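You operate a simulated robot arm through the tools that you are given. There is no shell and no other tool.

The job below is to be done with a simulated robot arm. You get a single attempt, and the scene is never put back.

Task
Load both nozzles into the basket, lower it into the cleaning tank and run a wash.
Fine: lid shut before the tank key, one press; wait for DONE. Set down upright: blue nozzle, silver nozzle.

It is judged by the outcome, as a careful person would: the job done as asked, and still so three seconds after it is handed in. It fails if anything else is knocked over, pushed out of place, dropped, spilled or broken. A push-on lid holds only when it is set on centred and level and pressed home; a screw cap is set on level and turned clockwise until tight.

Robot
A 7-joint arm with a two-finger gripper, fixed in place. Base frame: the origin is on the floor under the middle of its stand, x ahead of it, y to its left, z up. Lengths are in m, angles in degrees, forces in N, time in s.
With the tool pointing down near the work surface it reaches from about 0.32 to 0.72 m from the base axis. Its first joint turns from -66.0 to 66.0 degrees. Payload 2.45 kg.
The TCP is the grasp point between the finger pads, 0.026 m short of the fingertips. In the tool frame z runs along the fingers and y along their closing line. The gripper opens to 0.096 m; its body begins 0.069 m behind the TCP.
Orientation is told as [roll, pitch, yaw] about the base's x, y, z axes, in that order, counted from this pose: with the fingers straight down and closing along the base's y, the tool's x points along the base's -x, its y along +y and its z along -z.

Tools
- The arm moves only by the tool apply_moves. Its argument "increments" is a list that holds one entry, the list of rows, each a list of 7 numbers: the opening, from 0 (shut) to 1 (fully open), then the shift along the tool's x, y, z in m, then the turn, a rotation vector about the tool's x, y, z in rad. In form: [[[claw, dx, dy, dz, wx, wy, wz], ...]]. A call has 1 to 20 rows; each row is the pose to reach, as a shift and turn from the pose commanded when the call began, along the tool's axes at that moment. Each row takes 0.2 s and may step no farther than 0.05 m and 8.6 degrees from the row before; otherwise, or with a gripper value out of range, the whole call is refused. Where a pose cannot be reached the arm comes as near as it can. A force on the tool above 90 N (or 10 N above the force at the start of the call, whichever is more), or a blocked arm, ends the call early, and 0.2 s more pass. The fingers move at their own pace (about 0.05 m/s each) and stop on an object; they squeeze with about 40 N. The grip force told is the motor's: it shows also when the fingers shut on nothing. Time passes only in rows, and 0.2 s behind the last, so rows that repeat a pose let the fingers close. The reply holds the time, the measured pose of the TCP, the force on the tool along the base axes, the opening and the grip force, in the units named above and with some noise, with the torque about the TCP (base axes, N m) and any sound that the robot's microphone picked up.
- Cameras (640 x 400 px; columns grow to the right, rows downward): "scene" is fixed at [0.162, -0.3916, 1.4154]; the picture's right is [0.79, -0.61, 0.00], its down [-0.39, -0.51, -0.77] and it looks along [0.47, 0.60, -0.64] (base axes); focal length 326 px, centre (320, 200). "wrist" rides on the gripper at [0.082, 0.003, -0.098] in the tool frame; the picture's right is [-0.04, 1.00, 0.00], its down [-0.73, -0.03, -0.68] and it looks along [-0.68, -0.03, 0.73] (tool axes); focal length 256 px, centre (320, 200).
- capture(camera): a new picture of that camera. The clock stands still meanwhile.
- probe_pixels(camera, pixels): for up to 12 pixels [column, row] of the newest picture of that camera ("zoom" is the newest enlarged one), the place [x, y, z] in the base frame of the surface seen there, good to about 0.003 m. The clock stands still meanwhile.
- enlarge(camera, box): a new picture of the part [left, top, right, bottom] of that camera's present view, enlarged. The clock stands still meanwhile.
- finish_job(): hands the job in; it is judged then, once.

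Leave the gripper open and the arm clear of the work at the hand-in unless told otherwise.

The tools are called after ">>>" as a command line: name --argument value ..., lists and objects as JSON in quotes. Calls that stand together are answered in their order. apply_moves: Moves the arm, as the interface text tells. Its arguments: {"type":"object","properties":{"increments":{"type":"array"}},"required":["increments"]} The other tools are called the same way: capture (camera) takes a picture; probe_pixels (camera, pixels) gives the place of the surface under pixels of a picture; enlarge (camera, box) takes an enlarged picture of a part of a camera's view; finish_job () hands the job in.

At the start:

```text
time_s: 0.0
tcp_pos: [0.4416, 0.1725, 1.0691]
ee_rot: [0.0, 0.0, 0.0]
wrist_force: [0.2, 0.5, -0.1]
moment: [0.02, -0.01, 0.03]
grip_width: 0.0961
grasp_force: 0.0
```

scene: 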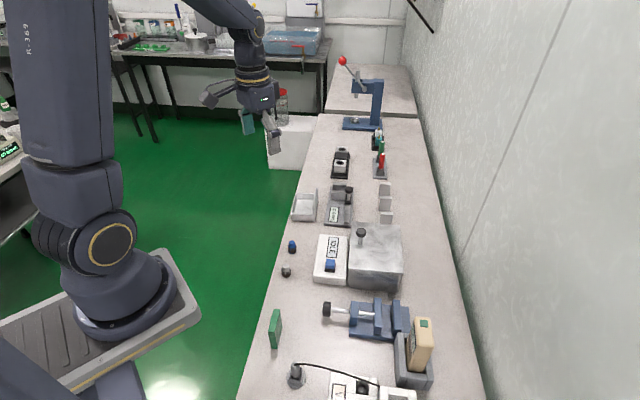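
wrist: 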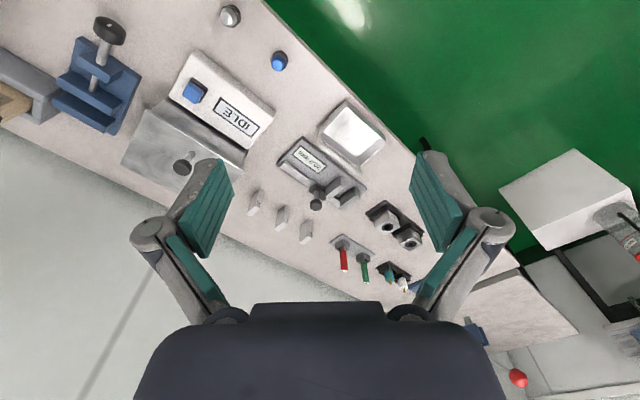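

I see a workbench with a cleaning tank (display "IDLE", a blue key, a steel lid with a knob), and two nozzles near (292,246) blue and (286,271) silver. I'll enlarge the region around the tank and nozzles before I move.

>>> enlarge --camera "scene" --box '[260, 170, 440, 300]'

>>> enlarge --camera "wrist" --box '[100, 0, 400, 240]'

```text
3.08 times, centred on (350, 235) of scene
```

zoom: 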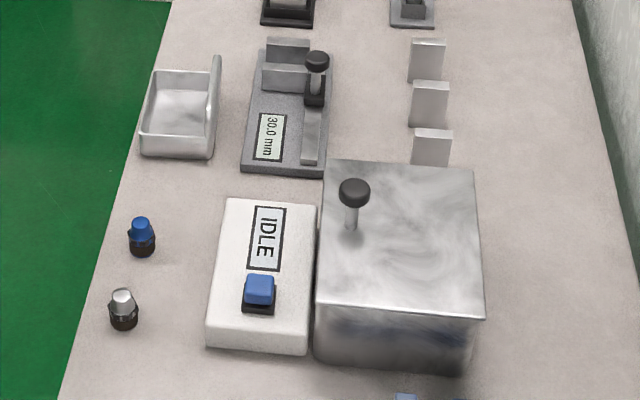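

```text
1.67 times, centred on (250, 120) of wrist
```

zoom: 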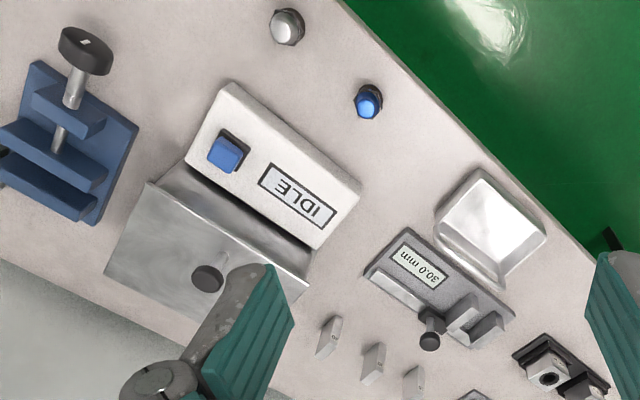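

The open tray at about (305,206) looks like the basket, and the steel box with the black knob looks like the tank. I'll enlarge the scene tightly on each of these so I can probe them.

>>> enlarge --camera "scene" --box '[310, 210, 410, 300]'

```text
4.44 times, centred on (360, 255) of scene
```

zoom: 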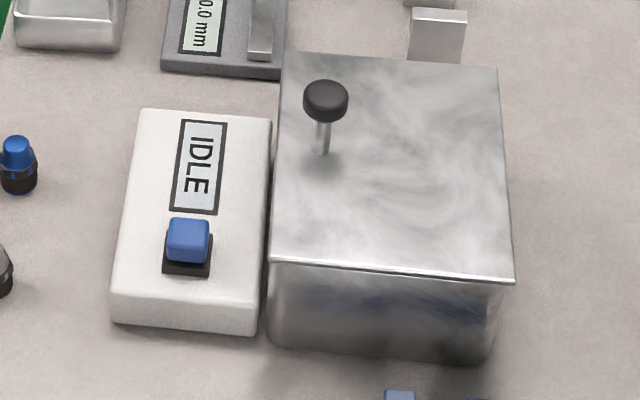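

Next I'll probe the lid corners, the knob top and base, the tank foot, the key and the control box.

>>> probe_pixels --camera "zoom" --pixels '[[288, 58], [493, 72], [508, 274], [276, 258], [326, 94], [319, 152], [280, 335], [488, 356], [188, 230], [188, 270], [150, 115], [250, 325]]'

>>> probe_pixels --camera "scene" --pixels '[[292, 242], [292, 249], [286, 267], [286, 275], [295, 217], [313, 217], [297, 194], [316, 192], [305, 206], [318, 204], [280, 260], [300, 260]]'

```text
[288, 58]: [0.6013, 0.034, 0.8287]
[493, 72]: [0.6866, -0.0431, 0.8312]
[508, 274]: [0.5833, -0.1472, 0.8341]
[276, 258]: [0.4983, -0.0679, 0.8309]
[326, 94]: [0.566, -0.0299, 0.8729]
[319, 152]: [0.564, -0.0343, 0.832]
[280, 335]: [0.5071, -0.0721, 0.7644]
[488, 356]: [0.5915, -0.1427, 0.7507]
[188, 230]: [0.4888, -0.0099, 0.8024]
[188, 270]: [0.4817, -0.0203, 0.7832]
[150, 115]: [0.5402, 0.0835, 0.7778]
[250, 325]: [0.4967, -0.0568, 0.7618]
```

```text
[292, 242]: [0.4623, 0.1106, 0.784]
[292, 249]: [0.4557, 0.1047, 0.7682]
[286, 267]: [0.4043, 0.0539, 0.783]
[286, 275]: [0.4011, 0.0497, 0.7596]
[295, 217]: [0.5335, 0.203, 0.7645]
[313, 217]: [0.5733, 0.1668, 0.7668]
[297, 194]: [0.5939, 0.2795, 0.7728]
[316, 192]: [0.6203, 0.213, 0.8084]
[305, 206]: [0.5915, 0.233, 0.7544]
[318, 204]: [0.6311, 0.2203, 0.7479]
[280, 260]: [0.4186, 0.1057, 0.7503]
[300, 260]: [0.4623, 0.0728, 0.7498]
```

The bench is at z≈0.750. The lid top is at 0.831, and the knob at about (0.565,-0.032) sits near the lid's front edge, so the lid is probably hinged at the far edge. Next I'll look at the basket and nozzles.

>>> enlarge --camera "scene" --box '[275, 180, 365, 236]'

```text
7.11 times, centred on (320, 208) of scene
```

zoom: 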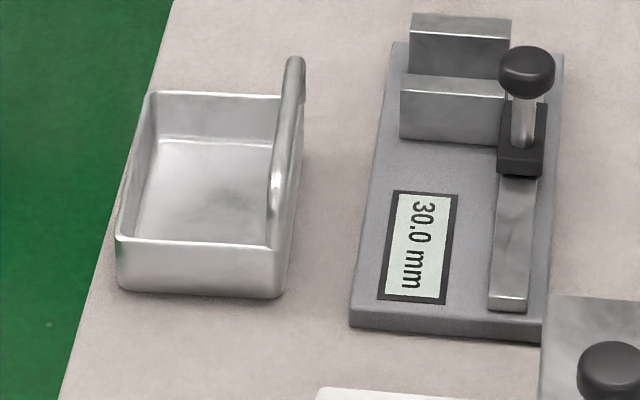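

The basket has a raised handle bar along its right side. I'll probe its rim, floor, handle and foot.

>>> probe_pixels --camera "zoom" --pixels '[[152, 95], [120, 239], [268, 246], [277, 98], [294, 60], [275, 180], [285, 120], [200, 190], [120, 285], [278, 293], [292, 90], [296, 150]]'

>>> enlarge --camera "wrist" --box '[290, 80, 410, 160]'

```text
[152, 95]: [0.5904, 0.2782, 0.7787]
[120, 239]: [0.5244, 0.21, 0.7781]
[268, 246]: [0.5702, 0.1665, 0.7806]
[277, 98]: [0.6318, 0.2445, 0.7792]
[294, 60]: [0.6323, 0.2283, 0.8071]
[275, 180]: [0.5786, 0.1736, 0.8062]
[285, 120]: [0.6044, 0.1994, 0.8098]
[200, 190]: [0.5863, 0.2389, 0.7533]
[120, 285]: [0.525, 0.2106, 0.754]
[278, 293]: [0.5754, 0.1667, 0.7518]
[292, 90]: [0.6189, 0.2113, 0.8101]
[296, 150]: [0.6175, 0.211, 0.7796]
```

```text
5.00 times, centred on (350, 120) of wrist
```

zoom: 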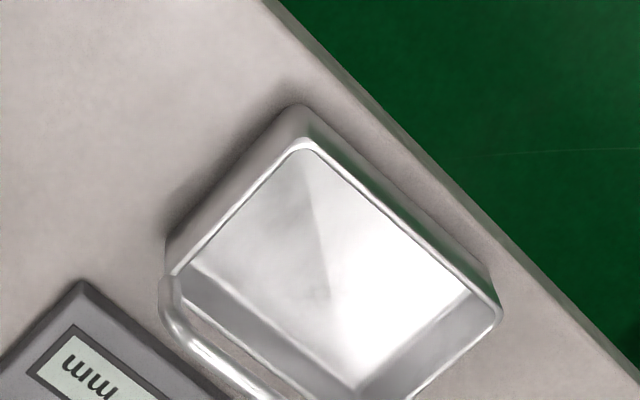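

The basket floor is at z≈0.753, the rim at 0.779 and the handle bar top at about 0.810. The bar runs from about (0.577,0.172) to (0.632,0.228) along the 45° diagonal. Next I'll look closely at the two nozzles.

>>> enlarge --camera "scene" --box '[272, 234, 312, 284]'

```text
8.00 times, centred on (292, 259) of scene
```

zoom: 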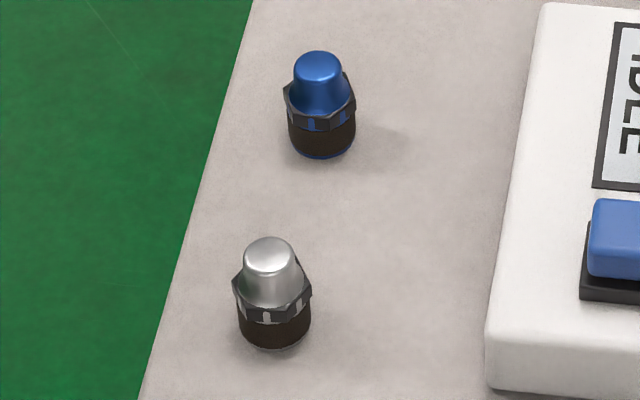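

>>> probe_pixels --camera "zoom" --pixels '[[318, 60], [318, 90], [320, 125], [320, 150], [288, 90], [352, 90], [270, 250], [270, 280], [272, 315], [274, 340], [236, 290], [308, 290]]'

```text
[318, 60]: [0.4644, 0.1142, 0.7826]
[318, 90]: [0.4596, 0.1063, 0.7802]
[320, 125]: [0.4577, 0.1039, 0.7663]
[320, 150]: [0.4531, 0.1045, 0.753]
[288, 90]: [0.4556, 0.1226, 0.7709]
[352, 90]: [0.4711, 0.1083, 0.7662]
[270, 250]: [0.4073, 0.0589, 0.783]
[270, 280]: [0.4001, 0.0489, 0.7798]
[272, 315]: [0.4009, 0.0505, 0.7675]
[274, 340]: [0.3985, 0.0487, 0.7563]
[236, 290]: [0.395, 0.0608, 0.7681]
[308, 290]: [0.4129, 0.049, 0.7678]
```

Each nozzle is about 34 mm tall, with a hex collar roughly 21 mm wide at z≈0.768. Blue is centred at about (0.463,0.113) and silver at about (0.405,0.055). I'll look at the fingers themselves to judge how thick they are.

>>> enlarge --camera "wrist" --box '[120, 130, 520, 380]'

>>> enlarge --camera "scene" --box '[190, 60, 300, 160]'

```text
1.60 times, centred on (320, 255) of wrist
```

zoom: 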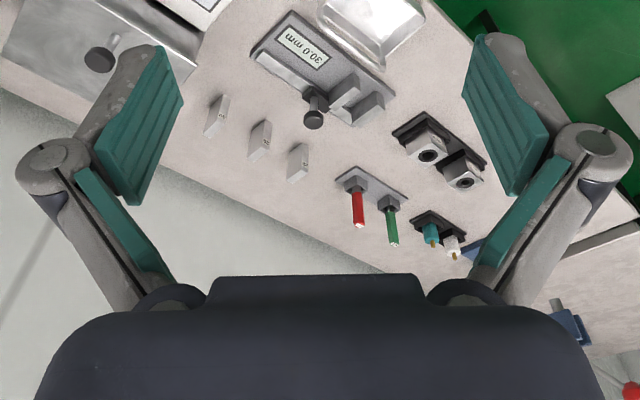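

```text
4.00 times, centred on (245, 110) of scene
```

zoom: 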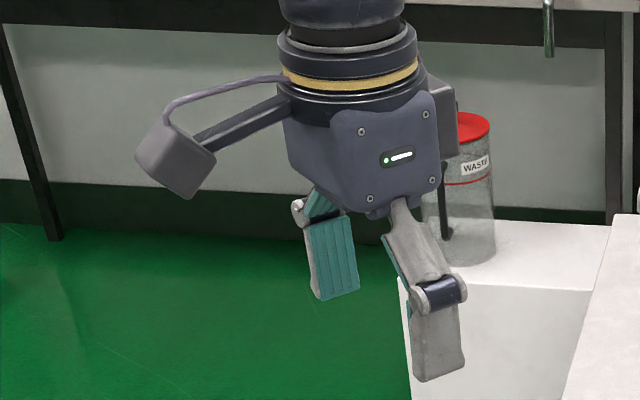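

The gripper has adaptive fingers with flat green pads. I'll probe the finger faces to get their width and thickness.

>>> probe_pixels --camera "zoom" --pixels '[[320, 297], [356, 289], [312, 232], [342, 222], [312, 285], [417, 378], [461, 364], [414, 320], [456, 318], [411, 345], [425, 295], [462, 290]]'

```text
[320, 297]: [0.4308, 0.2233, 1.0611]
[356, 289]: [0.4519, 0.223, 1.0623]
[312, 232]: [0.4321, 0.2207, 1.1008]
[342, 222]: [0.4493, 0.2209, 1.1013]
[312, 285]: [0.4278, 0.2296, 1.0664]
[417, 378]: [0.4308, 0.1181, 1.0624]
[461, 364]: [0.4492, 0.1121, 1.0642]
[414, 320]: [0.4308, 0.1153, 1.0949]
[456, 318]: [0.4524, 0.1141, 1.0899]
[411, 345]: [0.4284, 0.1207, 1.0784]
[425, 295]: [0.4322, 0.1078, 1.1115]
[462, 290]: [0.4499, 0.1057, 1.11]
```

Each pad is about 21 mm wide and each finger about 12 mm thick. I want to see the tank's hinge side, so I'll move high over the tank and turn the hand to yaw 90°. That puts the wrist camera on the -y side. Nothing is held and the path stays at z>1.0.

>>> apply_moves --increments '[[[1, -0.01, -0.02, 0.0045, 0, 0, -0.1428], [1, -0.02, -0.04, 0.009, 0, 0, -0.2856], [1, -0.03, -0.06, 0.0135, 0, 0, -0.4284], [1, -0.04, -0.08, 0.018, 0, 0, -0.5712], [1, -0.05, -0.1, 0.0225, 0, 0, -0.714], [1, -0.06, -0.12, 0.027, 0, 0, -0.8568], [1, -0.07, -0.14, 0.0315, 0, 0, -0.9996], [1, -0.08, -0.16, 0.036, 0, 0, -1.1424], [1, -0.09, -0.18, 0.0405, 0, 0, -1.2852], [1, -0.1, -0.2, 0.045, 0, 0, -1.428], [1, -0.108, -0.2225, 0.05, 0, 0, -1.5708]]]'

>>> capture --camera "wrist"

```text
time_s: 2.4
tcp_pos: [0.5498, -0.0499, 1.0211]
ee_rot: [0.0, -0.1, 90.2]
wrist_force: [-0.3, -0.3, 0.5]
moment: [0.0, 0.02, 0.0]
grip_width: 0.0961
grasp_force: 0.1
```

```text
taken
```

wrist: 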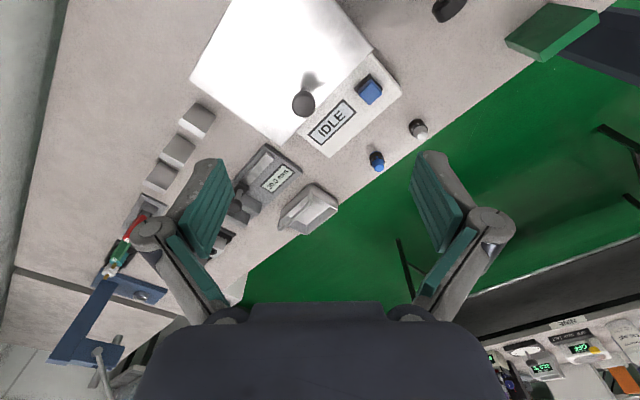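

The tank is at the top edge of the view. I'll move back toward -y (tool +x) so the hinge side comes into the middle.

>>> apply_moves --increments '[[[1, 0.045, -0.015, 0, 0, 0, 0], [1, 0.09, -0.03, 0, 0, 0, 0], [1, 0.13, -0.04, 0, 0, 0, 0], [1, 0.13, -0.04, 0, 0, 0, 0]]]'

>>> capture --camera "wrist"

```text
time_s: 3.4
tcp_pos: [0.591, -0.1811, 1.0201]
ee_rot: [0.0, 0.0, 90.0]
wrist_force: [0.6, -0.2, 0.5]
moment: [0.0, 0.02, 0.02]
grip_width: 0.0959
grasp_force: 0.1
```

```text
taken
```

wrist: 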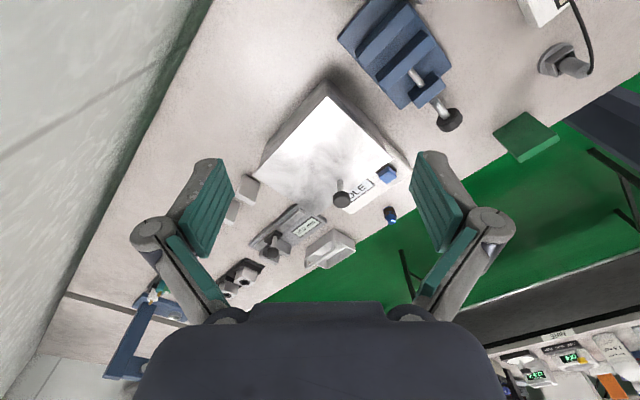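

>>> enlarge --camera "wrist" --box '[230, 70, 430, 220]'

```text
2.67 times, centred on (330, 145) of wrist
```

zoom: 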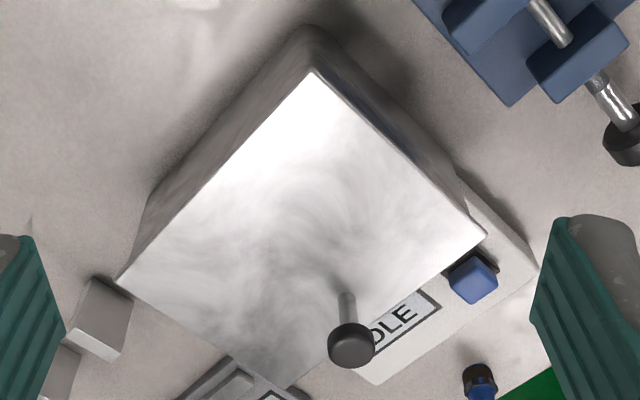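

No external hinge hardware shows, but the lid is flush at the +v (far) edge and overhangs the control box at the knob edge. It should therefore swing up from the knob side. Loading comes first. I'll go above the blue nozzle at (0.463,0.113) with yaw 45°, so the fingers close along the basket's short axis.

>>> apply_moves --increments '[[[1, -0.03675, 0.016, 0.0, 0, 0, 0.0982], [1, -0.0735, 0.032, 0.0, 0, 0, 0.1963], [1, -0.11025, 0.048, 0.0, 0, 0, 0.2945], [1, -0.147, 0.064, 0.0, 0, 0, 0.3927], [1, -0.18375, 0.08, 0.0, 0, 0, 0.4909], [1, -0.2205, 0.096, 0.0, 0, 0, 0.589], [1, -0.25725, 0.112, 0.0, 0, 0, 0.6872], [1, -0.294, 0.128, 0.02, 0, 0, 0.7854], [1, -0.294, 0.128, 0.06, 0, 0, 0.7854], [1, -0.294, 0.128, 0.1, 0, 0, 0.7854], [1, -0.294, 0.128, 0.12, 0, 0, 0.7854]]]'

>>> capture --camera "wrist"

>>> capture --camera "scene"

```text
time_s: 5.8
tcp_pos: [0.4609, 0.1133, 0.898]
ee_rot: [0.0, 0.0, 44.9]
wrist_force: [-0.5, -0.4, 0.6]
moment: [0.0, -0.02, -0.01]
grip_width: 0.0963
grasp_force: 0.2
```

```text
taken
```

wrist: 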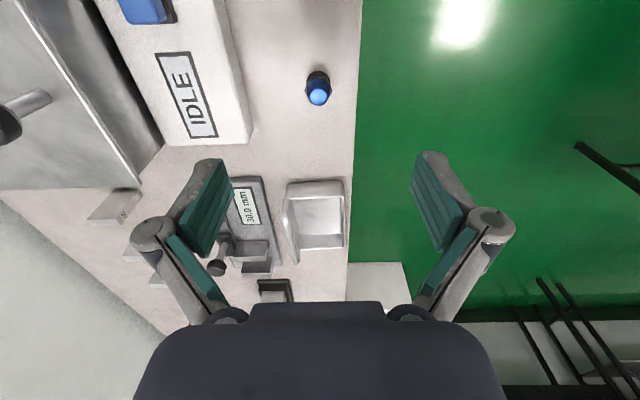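

```text
taken
```

scene: 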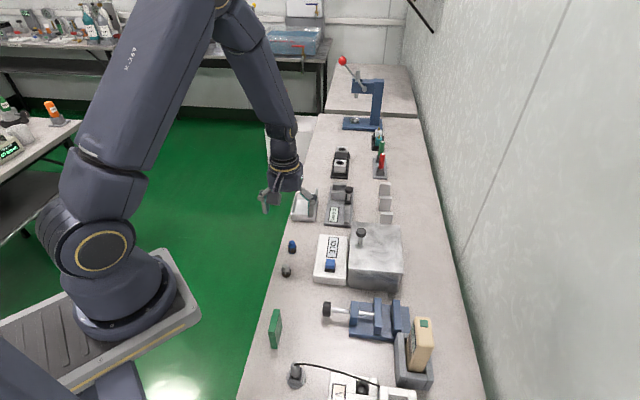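

The blue nozzle shows in the wrist view at about (317,90). I'll enlarge and probe it for an accurate centre.

>>> enlarge --camera "wrist" --box '[285, 60, 349, 110]'

```text
8.00 times, centred on (317, 85) of wrist
```

zoom: 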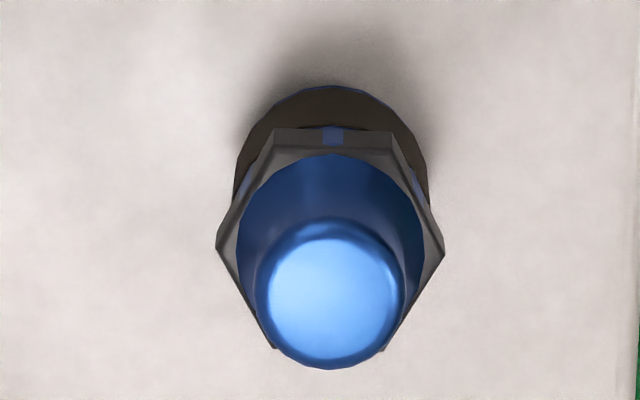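

>>> probe_pixels --camera "zoom" --pixels '[[333, 298], [265, 298], [400, 298], [333, 355], [333, 240], [221, 247], [440, 250], [277, 140], [390, 142], [333, 135], [238, 165], [425, 165]]'

```text
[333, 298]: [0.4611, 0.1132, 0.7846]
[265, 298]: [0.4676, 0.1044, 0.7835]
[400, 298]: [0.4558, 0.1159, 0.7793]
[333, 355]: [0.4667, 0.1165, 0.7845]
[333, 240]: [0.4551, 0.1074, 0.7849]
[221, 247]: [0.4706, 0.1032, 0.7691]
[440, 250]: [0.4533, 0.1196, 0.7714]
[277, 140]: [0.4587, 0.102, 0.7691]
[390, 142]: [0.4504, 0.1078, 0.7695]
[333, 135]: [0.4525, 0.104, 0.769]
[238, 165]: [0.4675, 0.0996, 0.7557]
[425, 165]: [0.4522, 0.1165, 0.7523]
```

The blue nozzle's centre is about (0.461,0.112). Its black base is about 22 mm across, and the hex corners (24 mm) lie along my present closing line. I'll turn about 28° so the pads meet the flats and cylinder instead, narrow the fingers partway, and come down to z≈0.83 to check alignment.

>>> apply_moves --increments '[[[0.8, 0.0008, -0.0013, 0.015, 0, 0, 0.124], [0.7, 0.0008, -0.0013, 0.03, 0, 0, 0.247], [0.6, 0.0008, -0.0013, 0.045, 0, 0, 0.37], [0.55, 0.0008, -0.0013, 0.06, 0, 0, 0.494], [0.55, 0.0008, -0.0013, 0.068, 0, 0, 0.494], [0.55, 0.0008, -0.0013, 0.068, 0, 0, 0.494]]]'

>>> capture --camera "wrist"

>>> enlarge --camera "scene" --box '[250, 190, 330, 290]'

```text
time_s: 7.2
tcp_pos: [0.4617, 0.1121, 0.8316]
ee_rot: [0.1, 0.0, 16.6]
wrist_force: [0.6, 0.1, 0.4]
moment: [-0.01, -0.02, 0.02]
grip_width: 0.0527
grasp_force: 0.1
```

```text
taken
```

wrist: 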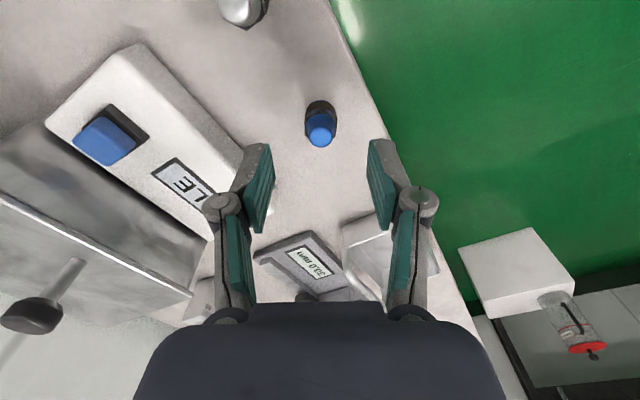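

```text
4.00 times, centred on (290, 240) of scene
```

zoom: 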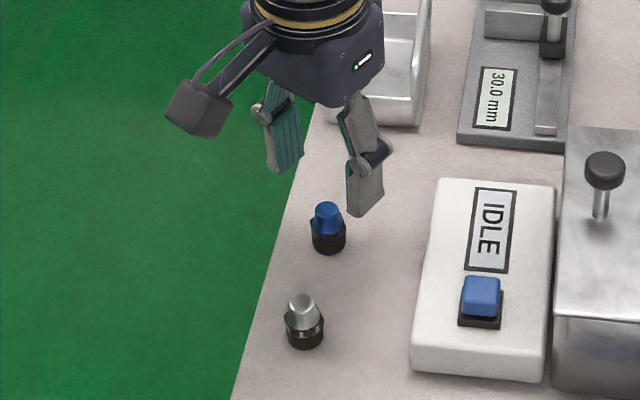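

The fingers straddle the nozzle in yaw. I'll probe the fingertip edges to learn how far they reach below the TCP at this opening.

>>> probe_pixels --camera "zoom" --pixels '[[352, 209], [366, 212], [380, 195], [279, 170], [300, 157], [350, 190]]'

>>> enlarge --camera "wrist" --box '[220, 80, 420, 240]'

```text
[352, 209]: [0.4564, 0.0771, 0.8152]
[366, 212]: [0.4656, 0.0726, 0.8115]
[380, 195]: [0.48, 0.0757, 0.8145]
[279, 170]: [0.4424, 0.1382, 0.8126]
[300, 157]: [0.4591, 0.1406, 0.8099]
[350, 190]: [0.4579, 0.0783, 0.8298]
```

```text
2.50 times, centred on (320, 160) of wrist
```

zoom: 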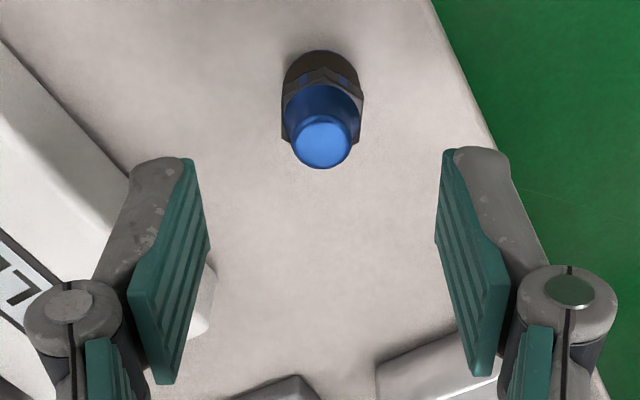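

The tips are about 21 mm below the TCP at this opening, and the nozzle lines up between the pads. I'll lower to TCP z≈0.7795, which keeps the tips just clear of the bench, and close gently.

>>> apply_moves --increments '[[[0.5, 0, 0, 0.025, 0, 0, 0], [0.45, 0, 0, 0.045, 0, 0, 0], [0.4, 0, 0, 0.052, 0, 0, 0], [0.35, 0, 0, 0.052, 0, 0, 0], [0.3, 0, 0, 0.052, 0, 0, 0], [0.25, 0, 0, 0.052, 0, 0, 0], [0.2, 0, 0, 0.052, 0, 0, 0], [0.1, 0, 0, 0.052, 0, 0, 0], [0.0, 0, 0, 0.052, 0, 0, 0], [0.0, 0, 0, 0.052, 0, 0, 0], [0.0, 0, 0, 0.052, 0, 0, 0]]]'

>>> capture --camera "wrist"

>>> enlarge --camera "scene" --box '[250, 190, 330, 290]'

```text
time_s: 9.6
tcp_pos: [0.4617, 0.1114, 0.7793]
ee_rot: [0.0, 0.0, 16.7]
wrist_force: [-0.4, -0.3, 0.5]
moment: [0.03, -0.01, 0.01]
grip_width: 0.0197
grasp_force: 39.9
```

```text
taken
```

wrist: 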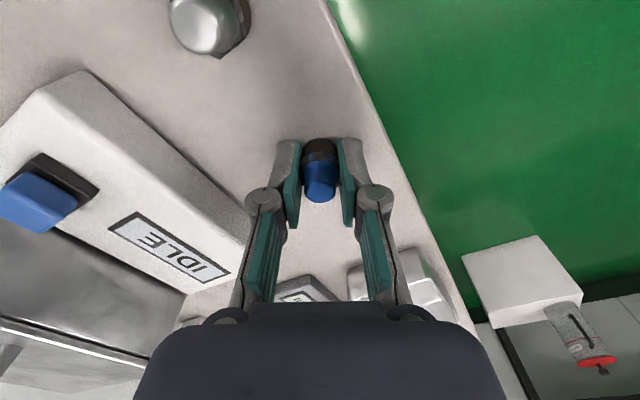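

```text
4.00 times, centred on (290, 240) of scene
```

zoom: 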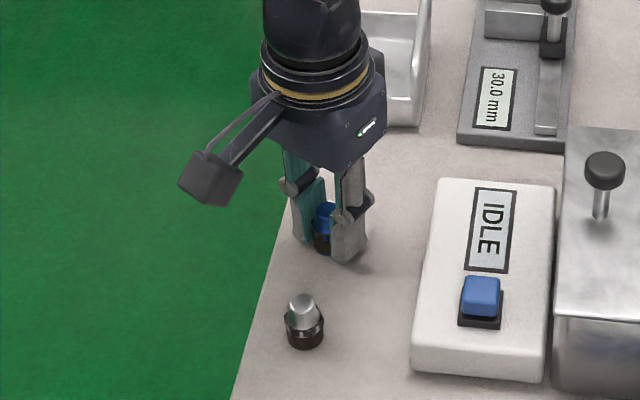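

The grip holds the blue nozzle at 19.7 mm. I'll lift it straight up, then move toward the basket at z≈0.90 while turning back to yaw 45°.

>>> apply_moves --increments '[[[0, 0, 0, -0.02, 0, 0, 0], [0, 0, 0, -0.05, 0, 0, 0], [0, 0, 0, -0.09, 0, 0, 0], [0, -0.015, 0.006, -0.12, 0, 0, -0.1], [0, -0.03, 0.012, -0.12, 0, 0, -0.2], [0, -0.045, 0.018, -0.12, 0, 0, -0.3], [0, -0.058, 0.024, -0.12, 0, 0, -0.4], [0, -0.0698, 0.0298, -0.12, 0, 0, -0.494], [0, -0.0698, 0.0298, -0.12, 0, 0, -0.494]]]'

>>> capture --camera "wrist"

```text
time_s: 11.6
tcp_pos: [0.5212, 0.1612, 0.8997]
ee_rot: [0.0, 0.0, 45.1]
wrist_force: [0.0, -0.6, -0.4]
moment: [-0.01, 0.02, 0.01]
grip_width: 0.0197
grasp_force: 39.9
```

```text
taken
```

wrist: 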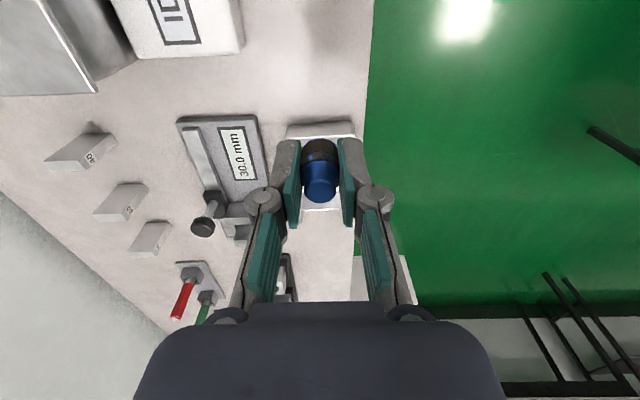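

The nozzle is held upright, with the basket behind the fingers at about (320,130). I'll use the scene camera to refine the basket walls.

>>> enlarge --camera "scene" --box '[280, 180, 330, 230]'

```text
8.00 times, centred on (305, 205) of scene
```

zoom: 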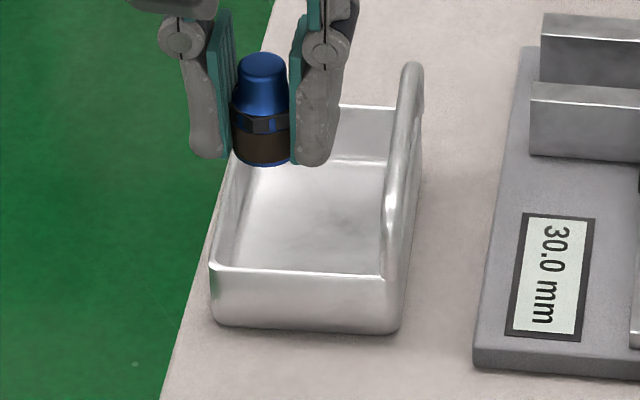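

>>> probe_pixels --camera "zoom" --pixels '[[220, 265], [300, 269], [375, 277], [300, 240], [360, 170], [365, 110], [370, 200], [232, 200], [411, 66], [390, 200], [408, 180], [405, 100]]'

>>> probe_pixels --camera "wrist" --pixels '[[290, 128], [320, 124], [352, 124], [305, 208], [335, 208], [320, 130], [320, 210], [354, 134]]'

```text
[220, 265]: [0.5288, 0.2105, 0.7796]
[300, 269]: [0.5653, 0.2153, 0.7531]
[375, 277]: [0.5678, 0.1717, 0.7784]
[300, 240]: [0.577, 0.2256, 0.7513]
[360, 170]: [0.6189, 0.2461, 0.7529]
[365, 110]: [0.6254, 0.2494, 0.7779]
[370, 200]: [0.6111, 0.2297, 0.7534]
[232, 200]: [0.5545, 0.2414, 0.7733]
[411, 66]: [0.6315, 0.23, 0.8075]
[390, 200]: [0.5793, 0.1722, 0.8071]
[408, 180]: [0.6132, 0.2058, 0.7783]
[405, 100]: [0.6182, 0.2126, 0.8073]
```

```text
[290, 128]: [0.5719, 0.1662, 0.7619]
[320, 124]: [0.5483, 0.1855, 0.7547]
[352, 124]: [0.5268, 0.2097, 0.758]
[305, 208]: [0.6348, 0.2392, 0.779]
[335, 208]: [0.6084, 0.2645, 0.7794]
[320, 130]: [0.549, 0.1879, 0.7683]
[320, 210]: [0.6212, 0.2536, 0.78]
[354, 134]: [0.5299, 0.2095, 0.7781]
```

The basket spans u≈0.520–0.6185 and v≈0.2205–0.288, where u is along the 45° diagonal and v is across it. I'll put blue at u≈0.591, v≈0.2535, which is (0.597,0.2386). I'll move above that point and come partway down to z≈0.83.

>>> apply_moves --increments '[[[0, -0.036, 0.0003, 0, 0, 0, 0], [0, -0.072, 0.0006, 0, 0, 0, 0], [0, -0.1084, 0.0009, 0, 0, 0, 0], [0, -0.1084, 0.0009, 0.035, 0, 0, 0], [0, -0.1084, 0.0009, 0.07, 0, 0, 0], [0, -0.1084, 0.0009, 0.07, 0, 0, 0]]]'

>>> capture --camera "wrist"

>>> enlarge --camera "scene" --box '[280, 170, 340, 230]'

```text
time_s: 13.0
tcp_pos: [0.5956, 0.2377, 0.8281]
ee_rot: [0.0, -0.1, 45.0]
wrist_force: [-0.4, 0.3, 0.0]
moment: [0.01, 0.0, 0.0]
grip_width: 0.0198
grasp_force: 39.5
```

```text
taken
```

wrist: 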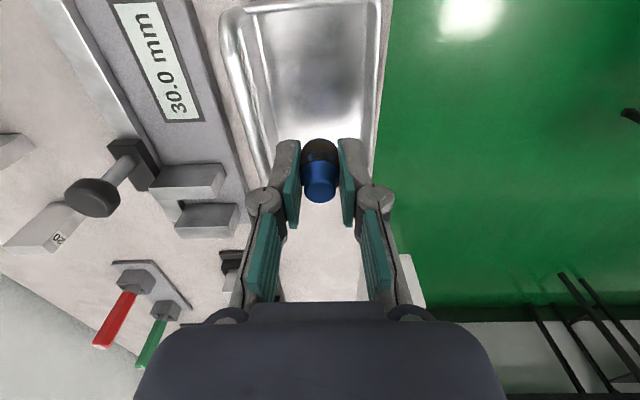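

```text
6.67 times, centred on (310, 200) of scene
```

zoom: 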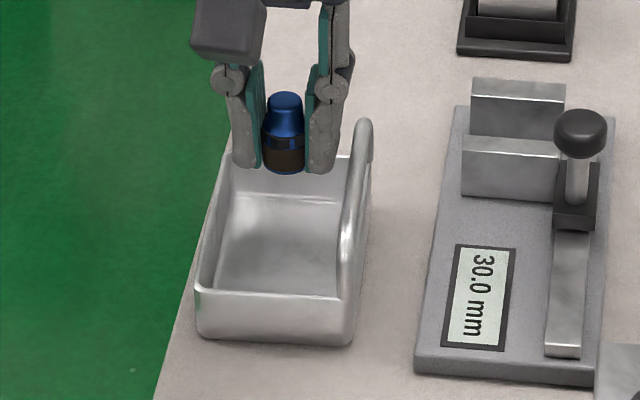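

The basket is clearly in view now. I'll probe both side walls near the fingers to confirm the fingers are centred before lowering.

>>> enlarge --camera "wrist" --box '[200, 0, 420, 220]'

```text
1.82 times, centred on (310, 110) of wrist
```

zoom: 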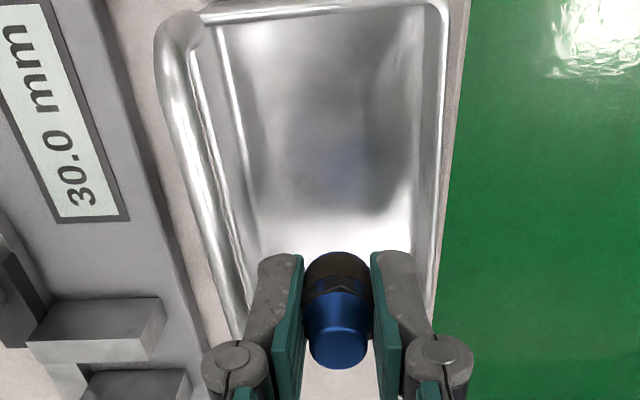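

>>> probe_pixels --camera "zoom" --pixels '[[200, 150], [222, 150], [243, 150], [300, 150], [400, 150], [418, 150], [440, 150], [236, 250], [228, 280], [412, 240], [425, 280], [436, 280]]'

```text
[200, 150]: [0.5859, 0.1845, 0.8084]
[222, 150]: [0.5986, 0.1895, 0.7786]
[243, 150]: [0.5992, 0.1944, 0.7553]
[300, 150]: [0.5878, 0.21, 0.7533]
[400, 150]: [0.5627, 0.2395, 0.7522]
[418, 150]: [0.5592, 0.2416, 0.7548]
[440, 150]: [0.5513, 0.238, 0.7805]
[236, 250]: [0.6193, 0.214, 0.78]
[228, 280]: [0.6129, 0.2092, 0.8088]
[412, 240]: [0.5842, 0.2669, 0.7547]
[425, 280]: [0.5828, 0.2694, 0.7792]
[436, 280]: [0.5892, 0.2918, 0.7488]
```

The side walls are at v≈0.2215 and 0.288, centre about 0.255, and I'm at 0.253. I'll shift 1.5 mm and lower to about 1–2 mm above the floor.

>>> apply_moves --increments '[[[0, 0, -0.0015, 0.01, 0, 0, 0], [0, 0, -0.0015, 0.025, 0, 0, 0], [0, 0, -0.0015, 0.037, 0, 0, 0], [0, 0, -0.0015, 0.043, 0, 0, 0], [0, 0, -0.0015, 0.043, 0, 0, 0]]]'

>>> capture --camera "wrist"

>>> enlarge --camera "scene" --box '[280, 170, 340, 230]'

```text
time_s: 14.2
tcp_pos: [0.5979, 0.2366, 0.7869]
ee_rot: [0.0, -0.1, 45.0]
wrist_force: [-0.6, 0.6, 0.0]
moment: [0.01, 0.02, -0.01]
grip_width: 0.0194
grasp_force: 40.1
```

```text
taken
```

wrist: 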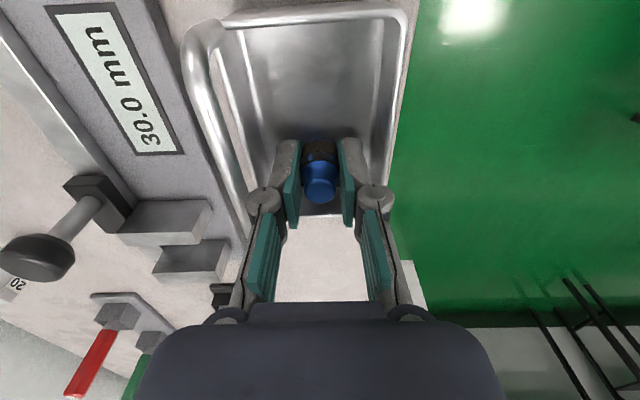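

```text
6.67 times, centred on (310, 200) of scene
```

zoom: 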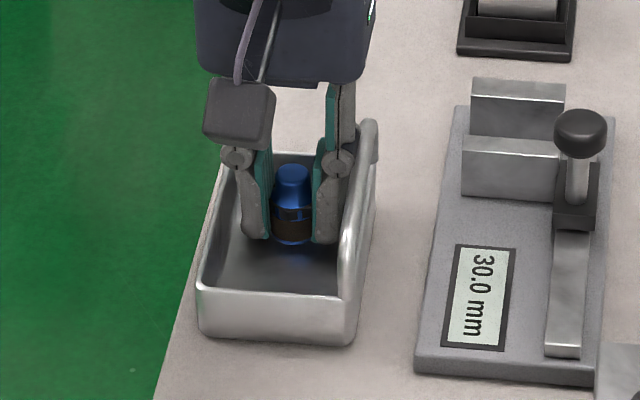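

The fingers fit between the walls with space on both sides. I'll ease down another 3 mm and watch the force.

>>> apply_moves --increments '[[[0, 0, 0, 0.001, 0, 0, 0], [0, 0, 0, 0.002, 0, 0, 0], [0, 0, 0, 0.003, 0, 0, 0], [0, 0, 0, 0.003, 0, 0, 0]]]'

```text
time_s: 15.2
tcp_pos: [0.5973, 0.2364, 0.7844]
ee_rot: [0.0, -0.1, 45.0]
wrist_force: [1.0, -0.6, 0.0]
moment: [-0.01, -0.05, -0.01]
grip_width: 0.0195
grasp_force: 40.0
```

No contact yet. I'll keep going in half-millimetre steps.

>>> apply_moves --increments '[[[0, 0, 0, 0.0005, 0, 0, 0], [0, 0, 0, 0.001, 0, 0, 0], [0, 0, 0, 0.0015, 0, 0, 0], [0, 0, 0, 0.0015, 0, 0, 0]]]'

```text
time_s: 16.2
tcp_pos: [0.5979, 0.2367, 0.7831]
ee_rot: [0.0, -0.2, 45.0]
wrist_force: [-2.1, -1.1, 9.4]
moment: [-0.06, 0.04, -0.01]
grip_width: 0.0196
grasp_force: 39.7
```

Contact with 9 N upward, so the nozzle is on the basket floor. I'll open the fingers only to about 30 mm because of the walls, pause, and then rise straight up.

>>> apply_moves --increments '[[[0.22, 0, 0, -0.0003, 0, 0, 0], [0.26, 0, 0, -0.0003, 0, 0, 0], [0.3, 0, 0, -0.0003, 0, 0, 0], [0.3, 0, 0, -0.0003, 0, 0, 0], [0.3, 0, 0, -0.0003, 0, 0, 0]]]'

>>> capture --camera "wrist"

>>> enlarge --camera "scene" --box '[280, 170, 340, 230]'

```text
time_s: 17.4
tcp_pos: [0.5982, 0.2363, 0.7822]
ee_rot: [0.0, 0.0, 45.0]
wrist_force: [0.9, 0.1, -0.6]
moment: [0.0, -0.02, 0.02]
grip_width: 0.0258
grasp_force: 0.0
```

```text
taken
```

wrist: 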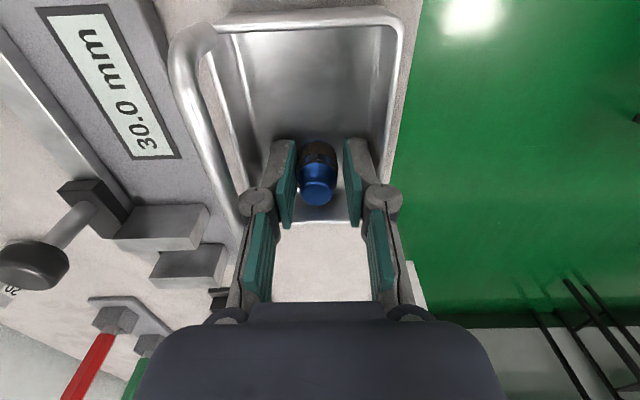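

```text
6.67 times, centred on (310, 200) of scene
```

zoom: 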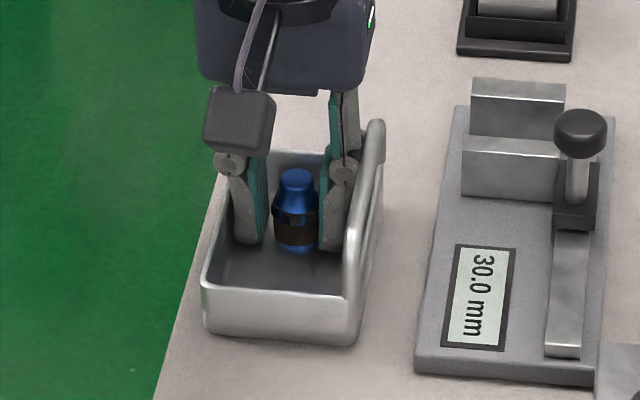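

The nozzle stands free with gaps on both sides. The handle-side finger seems to have nudged the basket about 3 mm, which is harmless since it gets moved anyway. I'll ease the opening to 0.27 and rise straight up.

>>> apply_moves --increments '[[[0.27, 0, 0, 0, 0, 0, 0], [0.27, 0, 0, -0.006, 0, 0, 0], [0.27, 0, 0, -0.014, 0, 0, 0], [0.27, 0, 0, -0.024, 0, 0, 0], [0.27, 0, 0, -0.036, 0, 0, 0], [0.27, 0, 0, -0.05, 0, 0, 0]]]'

>>> capture --camera "wrist"

>>> enlarge --camera "scene" --box '[280, 170, 340, 230]'

```text
time_s: 18.8
tcp_pos: [0.5968, 0.2372, 0.8327]
ee_rot: [0.1, 0.0, 45.0]
wrist_force: [0.4, -0.1, -0.2]
moment: [0.02, 0.0, 0.0]
grip_width: 0.0261
grasp_force: 0.0
```

```text
taken
```

wrist: 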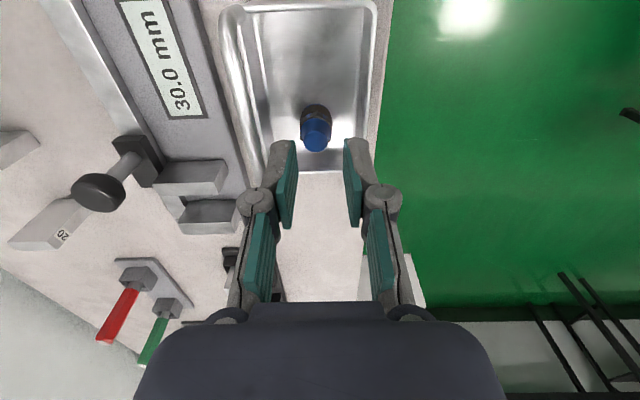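

```text
6.67 times, centred on (310, 200) of scene
```

zoom: 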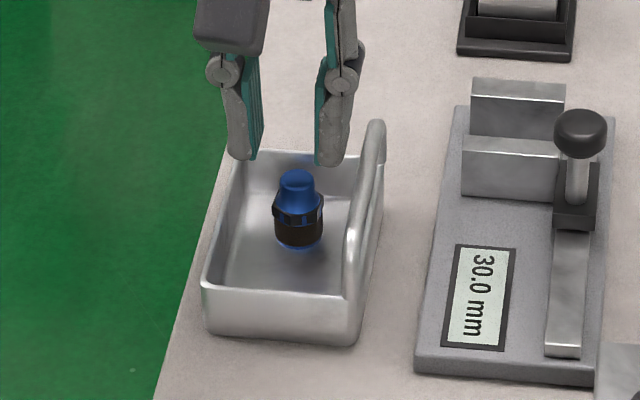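

The blue nozzle stands upright in the basket. Next is the silver one. I'll rise to z≈0.90, travel over to (0.405,0.055) and look.

>>> apply_moves --increments '[[[0.3, 0, 0, -0.035, 0, 0, 0], [0.4, 0.0, 0, -0.067, 0, 0, 0], [0.5, 0.044, 0.0012, -0.067, 0, 0, 0], [0.6, 0.088, 0.0024, -0.067, 0, 0, 0], [0.6, 0.132, 0.0036, -0.067, 0, 0, 0], [0.6, 0.176, 0.0048, -0.067, 0, 0, 0], [0.6, 0.22, 0.006, -0.067, 0, 0, 0], [0.6, 0.2645, 0.0071, -0.067, 0, 0, 0], [0.6, 0.2645, 0.0071, -0.067, 0, 0, 0]]]'

>>> capture --camera "wrist"

```text
time_s: 20.8
tcp_pos: [0.4056, 0.0532, 0.8987]
ee_rot: [-0.1, 0.0, 45.0]
wrist_force: [0.6, -0.1, 0.1]
moment: [0.01, 0.01, -0.02]
grip_width: 0.0577
grasp_force: 0.1
```

```text
taken
```

wrist: 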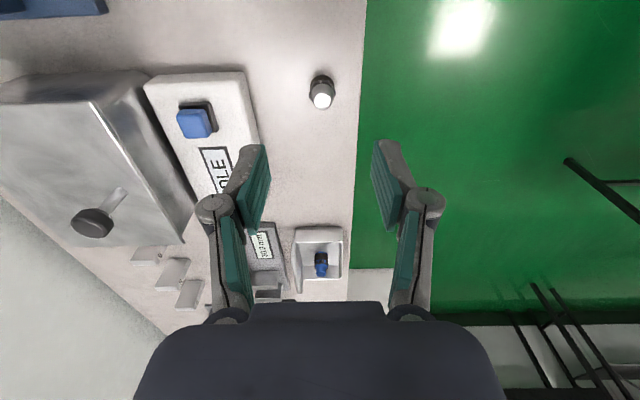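

The silver nozzle shows at about (321,91). I'll enlarge to see its hex orientation and centre.

>>> enlarge --camera "wrist" --box '[289, 63, 353, 113]'

```text
8.00 times, centred on (321, 88) of wrist
```

zoom: 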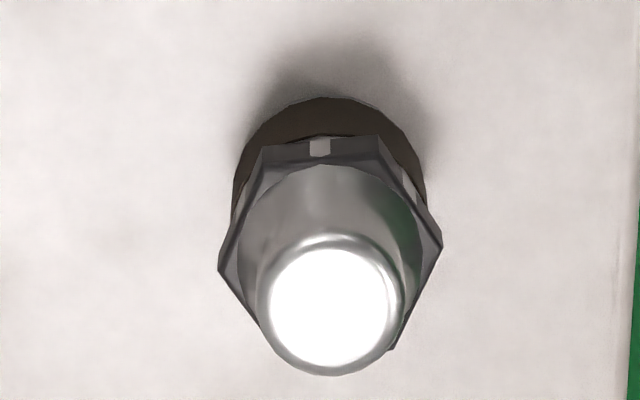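

>>> probe_pixels --camera "zoom" --pixels '[[331, 306], [331, 362], [331, 250], [265, 306], [395, 306], [222, 268], [438, 247], [265, 150], [375, 142], [235, 180], [425, 180], [325, 110]]'

```text
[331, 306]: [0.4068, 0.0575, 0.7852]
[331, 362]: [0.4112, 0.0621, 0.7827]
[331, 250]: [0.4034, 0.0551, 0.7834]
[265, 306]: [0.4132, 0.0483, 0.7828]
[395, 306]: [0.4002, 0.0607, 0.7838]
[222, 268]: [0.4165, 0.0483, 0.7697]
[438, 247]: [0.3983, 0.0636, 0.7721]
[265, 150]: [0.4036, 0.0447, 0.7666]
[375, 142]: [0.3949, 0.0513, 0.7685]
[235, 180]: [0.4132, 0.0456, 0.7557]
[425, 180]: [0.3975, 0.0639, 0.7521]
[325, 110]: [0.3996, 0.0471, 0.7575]
```

The silver centre is about (0.407,0.0565), with its hex corner line about 40° off. I'll turn to yaw 20° to meet the flats, narrow the fingers, and come down to z≈0.83.

>>> apply_moves --increments '[[[0.6, -0.0033, 0.0013, 0.015, 0, 0, 0.11], [0.58, -0.0033, 0.0013, 0.03, 0, 0, 0.22], [0.55, -0.0033, 0.0013, 0.045, 0, 0, 0.33], [0.55, -0.0033, 0.0013, 0.06, 0, 0, 0.436], [0.55, -0.0033, 0.0013, 0.068, 0, 0, 0.436], [0.55, -0.0033, 0.0013, 0.068, 0, 0, 0.436]]]'

>>> enlarge --camera "wrist" --box '[220, 80, 420, 240]'

```text
time_s: 22.2
tcp_pos: [0.4076, 0.0585, 0.8316]
ee_rot: [0.0, 0.0, 20.0]
wrist_force: [-0.2, 0.1, 0.0]
moment: [0.0, 0.0, 0.0]
grip_width: 0.0529
grasp_force: 0.0
```

```text
2.50 times, centred on (320, 160) of wrist
```

zoom: 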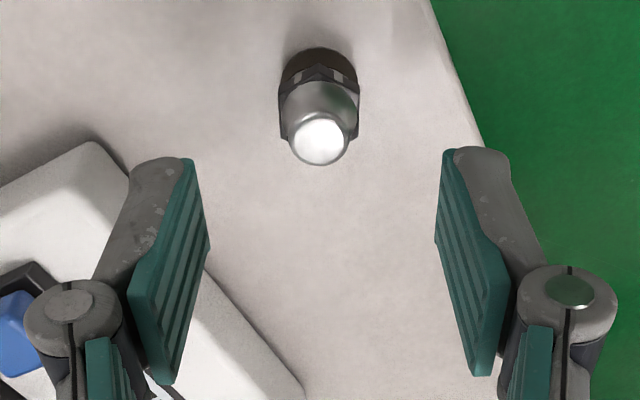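

This matches the blue pick geometry. I'll lower to TCP z≈0.7795 and close.

>>> apply_moves --increments '[[[0.5, 0, 0, 0.025, 0, 0, 0], [0.45, 0, 0, 0.045, 0, 0, 0], [0.4, 0, 0, 0.052, 0, 0, 0], [0.35, 0, 0, 0.052, 0, 0, 0], [0.3, 0, 0, 0.052, 0, 0, 0], [0.25, 0, 0, 0.052, 0, 0, 0], [0.2, 0, 0, 0.052, 0, 0, 0], [0.1, 0, 0, 0.052, 0, 0, 0], [0.0, 0, 0, 0.052, 0, 0, 0], [0.0, 0, 0, 0.052, 0, 0, 0], [0.0, 0, 0, 0.052, 0, 0, 0]]]'

>>> capture --camera "wrist"

>>> enlarge --camera "scene" --box '[250, 170, 350, 290]'

```text
time_s: 24.6
tcp_pos: [0.4084, 0.0578, 0.7801]
ee_rot: [0.0, 0.0, 20.1]
wrist_force: [-0.9, 0.4, -0.9]
moment: [0.0, -0.01, 0.0]
grip_width: 0.0195
grasp_force: 40.2
```

```text
taken
```

wrist: 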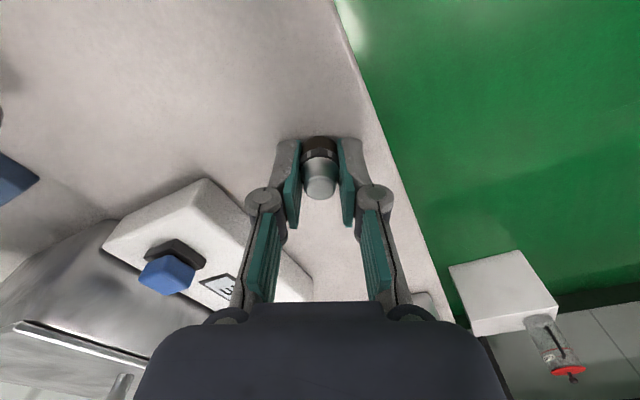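

```text
3.33 times, centred on (300, 230) of scene
```

zoom: 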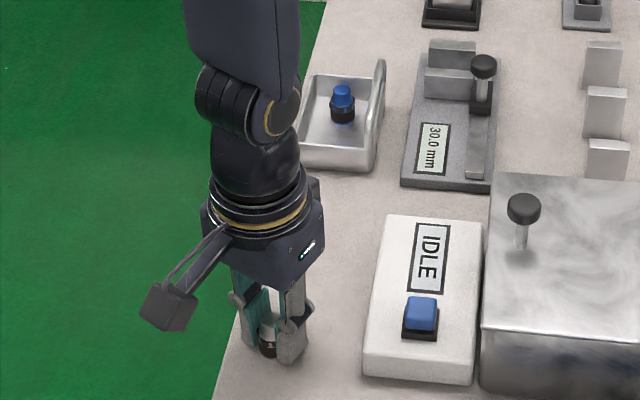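

The silver nozzle is gripped at 19.5 mm. I'll lift straight up and carry it toward the basket at z≈0.90, turning to yaw 45°.

>>> apply_moves --increments '[[[0, 0, 0, -0.02, 0, 0, 0], [0, 0, 0, -0.05, 0, 0, 0], [0, 0, 0, -0.09, 0, 0, 0], [0, -0.02, 0.01, -0.12, 0, 0, -0.08], [0, -0.045, 0.021, -0.12, 0, 0, -0.16], [0, -0.07, 0.033, -0.12, 0, 0, -0.25], [0, -0.097, 0.046, -0.12, 0, 0, -0.34], [0, -0.124, 0.0584, -0.12, 0, 0, -0.436], [0, -0.124, 0.0584, -0.12, 0, 0, -0.436]]]'

>>> capture --camera "wrist"

>>> enlarge --camera "scene" --box '[280, 170, 340, 230]'

```text
time_s: 26.6
tcp_pos: [0.5057, 0.1538, 0.9006]
ee_rot: [0.1, 0.1, 45.1]
wrist_force: [0.9, 0.1, -0.9]
moment: [0.0, 0.02, 0.04]
grip_width: 0.0196
grasp_force: 40.1
```

```text
taken
```

wrist: 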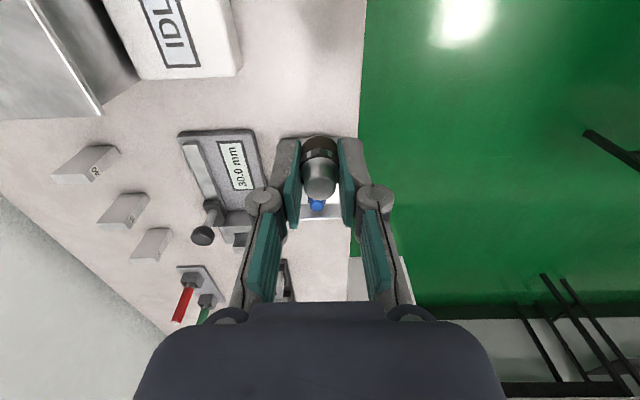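

```text
6.67 times, centred on (310, 200) of scene
```

zoom: 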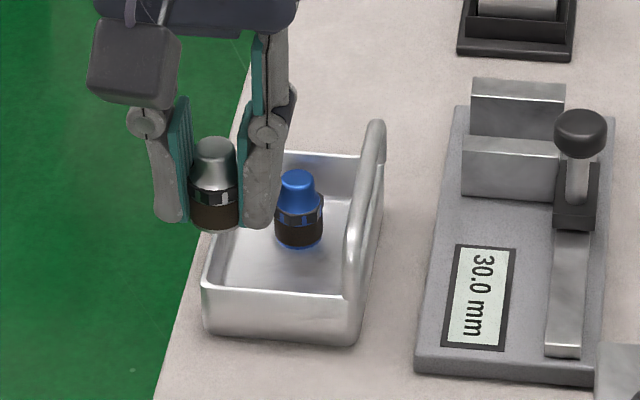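

The blue nozzle stands upright in the basket. I'll re-probe the basket and blue nozzle, since the basket shifted a little.

>>> probe_pixels --camera "zoom" --pixels '[[208, 285], [275, 292], [345, 300], [280, 275], [340, 250], [350, 160], [356, 210], [372, 135], [378, 190], [297, 177], [298, 240], [320, 215]]'

```text
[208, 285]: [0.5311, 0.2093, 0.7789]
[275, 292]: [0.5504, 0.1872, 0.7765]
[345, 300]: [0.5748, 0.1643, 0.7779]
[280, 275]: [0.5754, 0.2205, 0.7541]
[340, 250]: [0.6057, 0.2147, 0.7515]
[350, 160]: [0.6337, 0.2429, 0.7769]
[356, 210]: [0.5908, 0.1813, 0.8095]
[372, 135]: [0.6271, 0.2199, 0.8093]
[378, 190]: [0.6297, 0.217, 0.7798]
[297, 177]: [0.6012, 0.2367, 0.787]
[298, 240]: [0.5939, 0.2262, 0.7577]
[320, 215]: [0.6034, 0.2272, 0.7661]
```

The basket has shifted about 2.5 mm outward, and blue is at u≈0.592, v≈0.258. I'll put silver at u≈0.547, v≈0.2545, slightly away from the handle where the knuckle touched. I'll move above and come partway down.

>>> apply_moves --increments '[[[0, -0.027, -0.002, 0, 0, 0, 0], [0, -0.054, -0.004, 0, 0, 0, 0], [0, -0.0807, -0.0057, 0, 0, 0, 0], [0, -0.0807, -0.0057, 0.03, 0, 0, 0], [0, -0.0807, -0.0057, 0.065, 0, 0, 0], [0, -0.0807, -0.0057, 0.065, 0, 0, 0]]]'

>>> capture --camera "wrist"

>>> enlarge --camera "scene" --box '[280, 170, 340, 230]'

```text
time_s: 28.0
tcp_pos: [0.5668, 0.2092, 0.835]
ee_rot: [0.0, 0.0, 45.0]
wrist_force: [-0.2, 0.6, -0.6]
moment: [0.02, -0.01, -0.03]
grip_width: 0.0196
grasp_force: 39.9
```

```text
taken
```

wrist: 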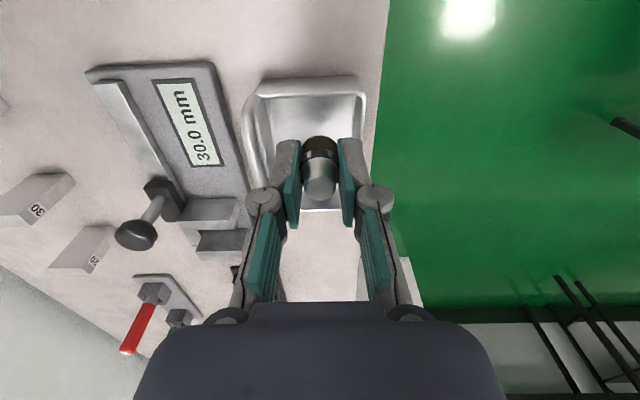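

```text
6.67 times, centred on (310, 200) of scene
```

zoom: 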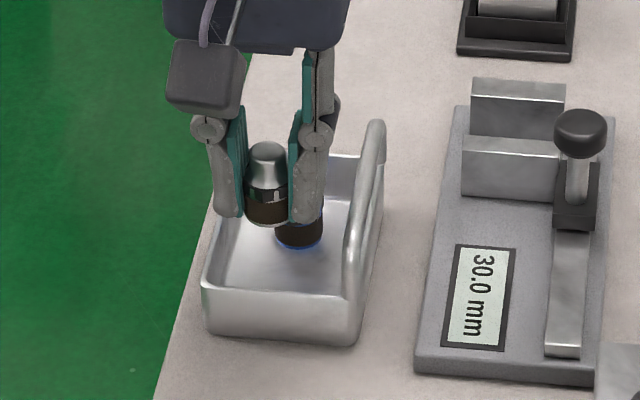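

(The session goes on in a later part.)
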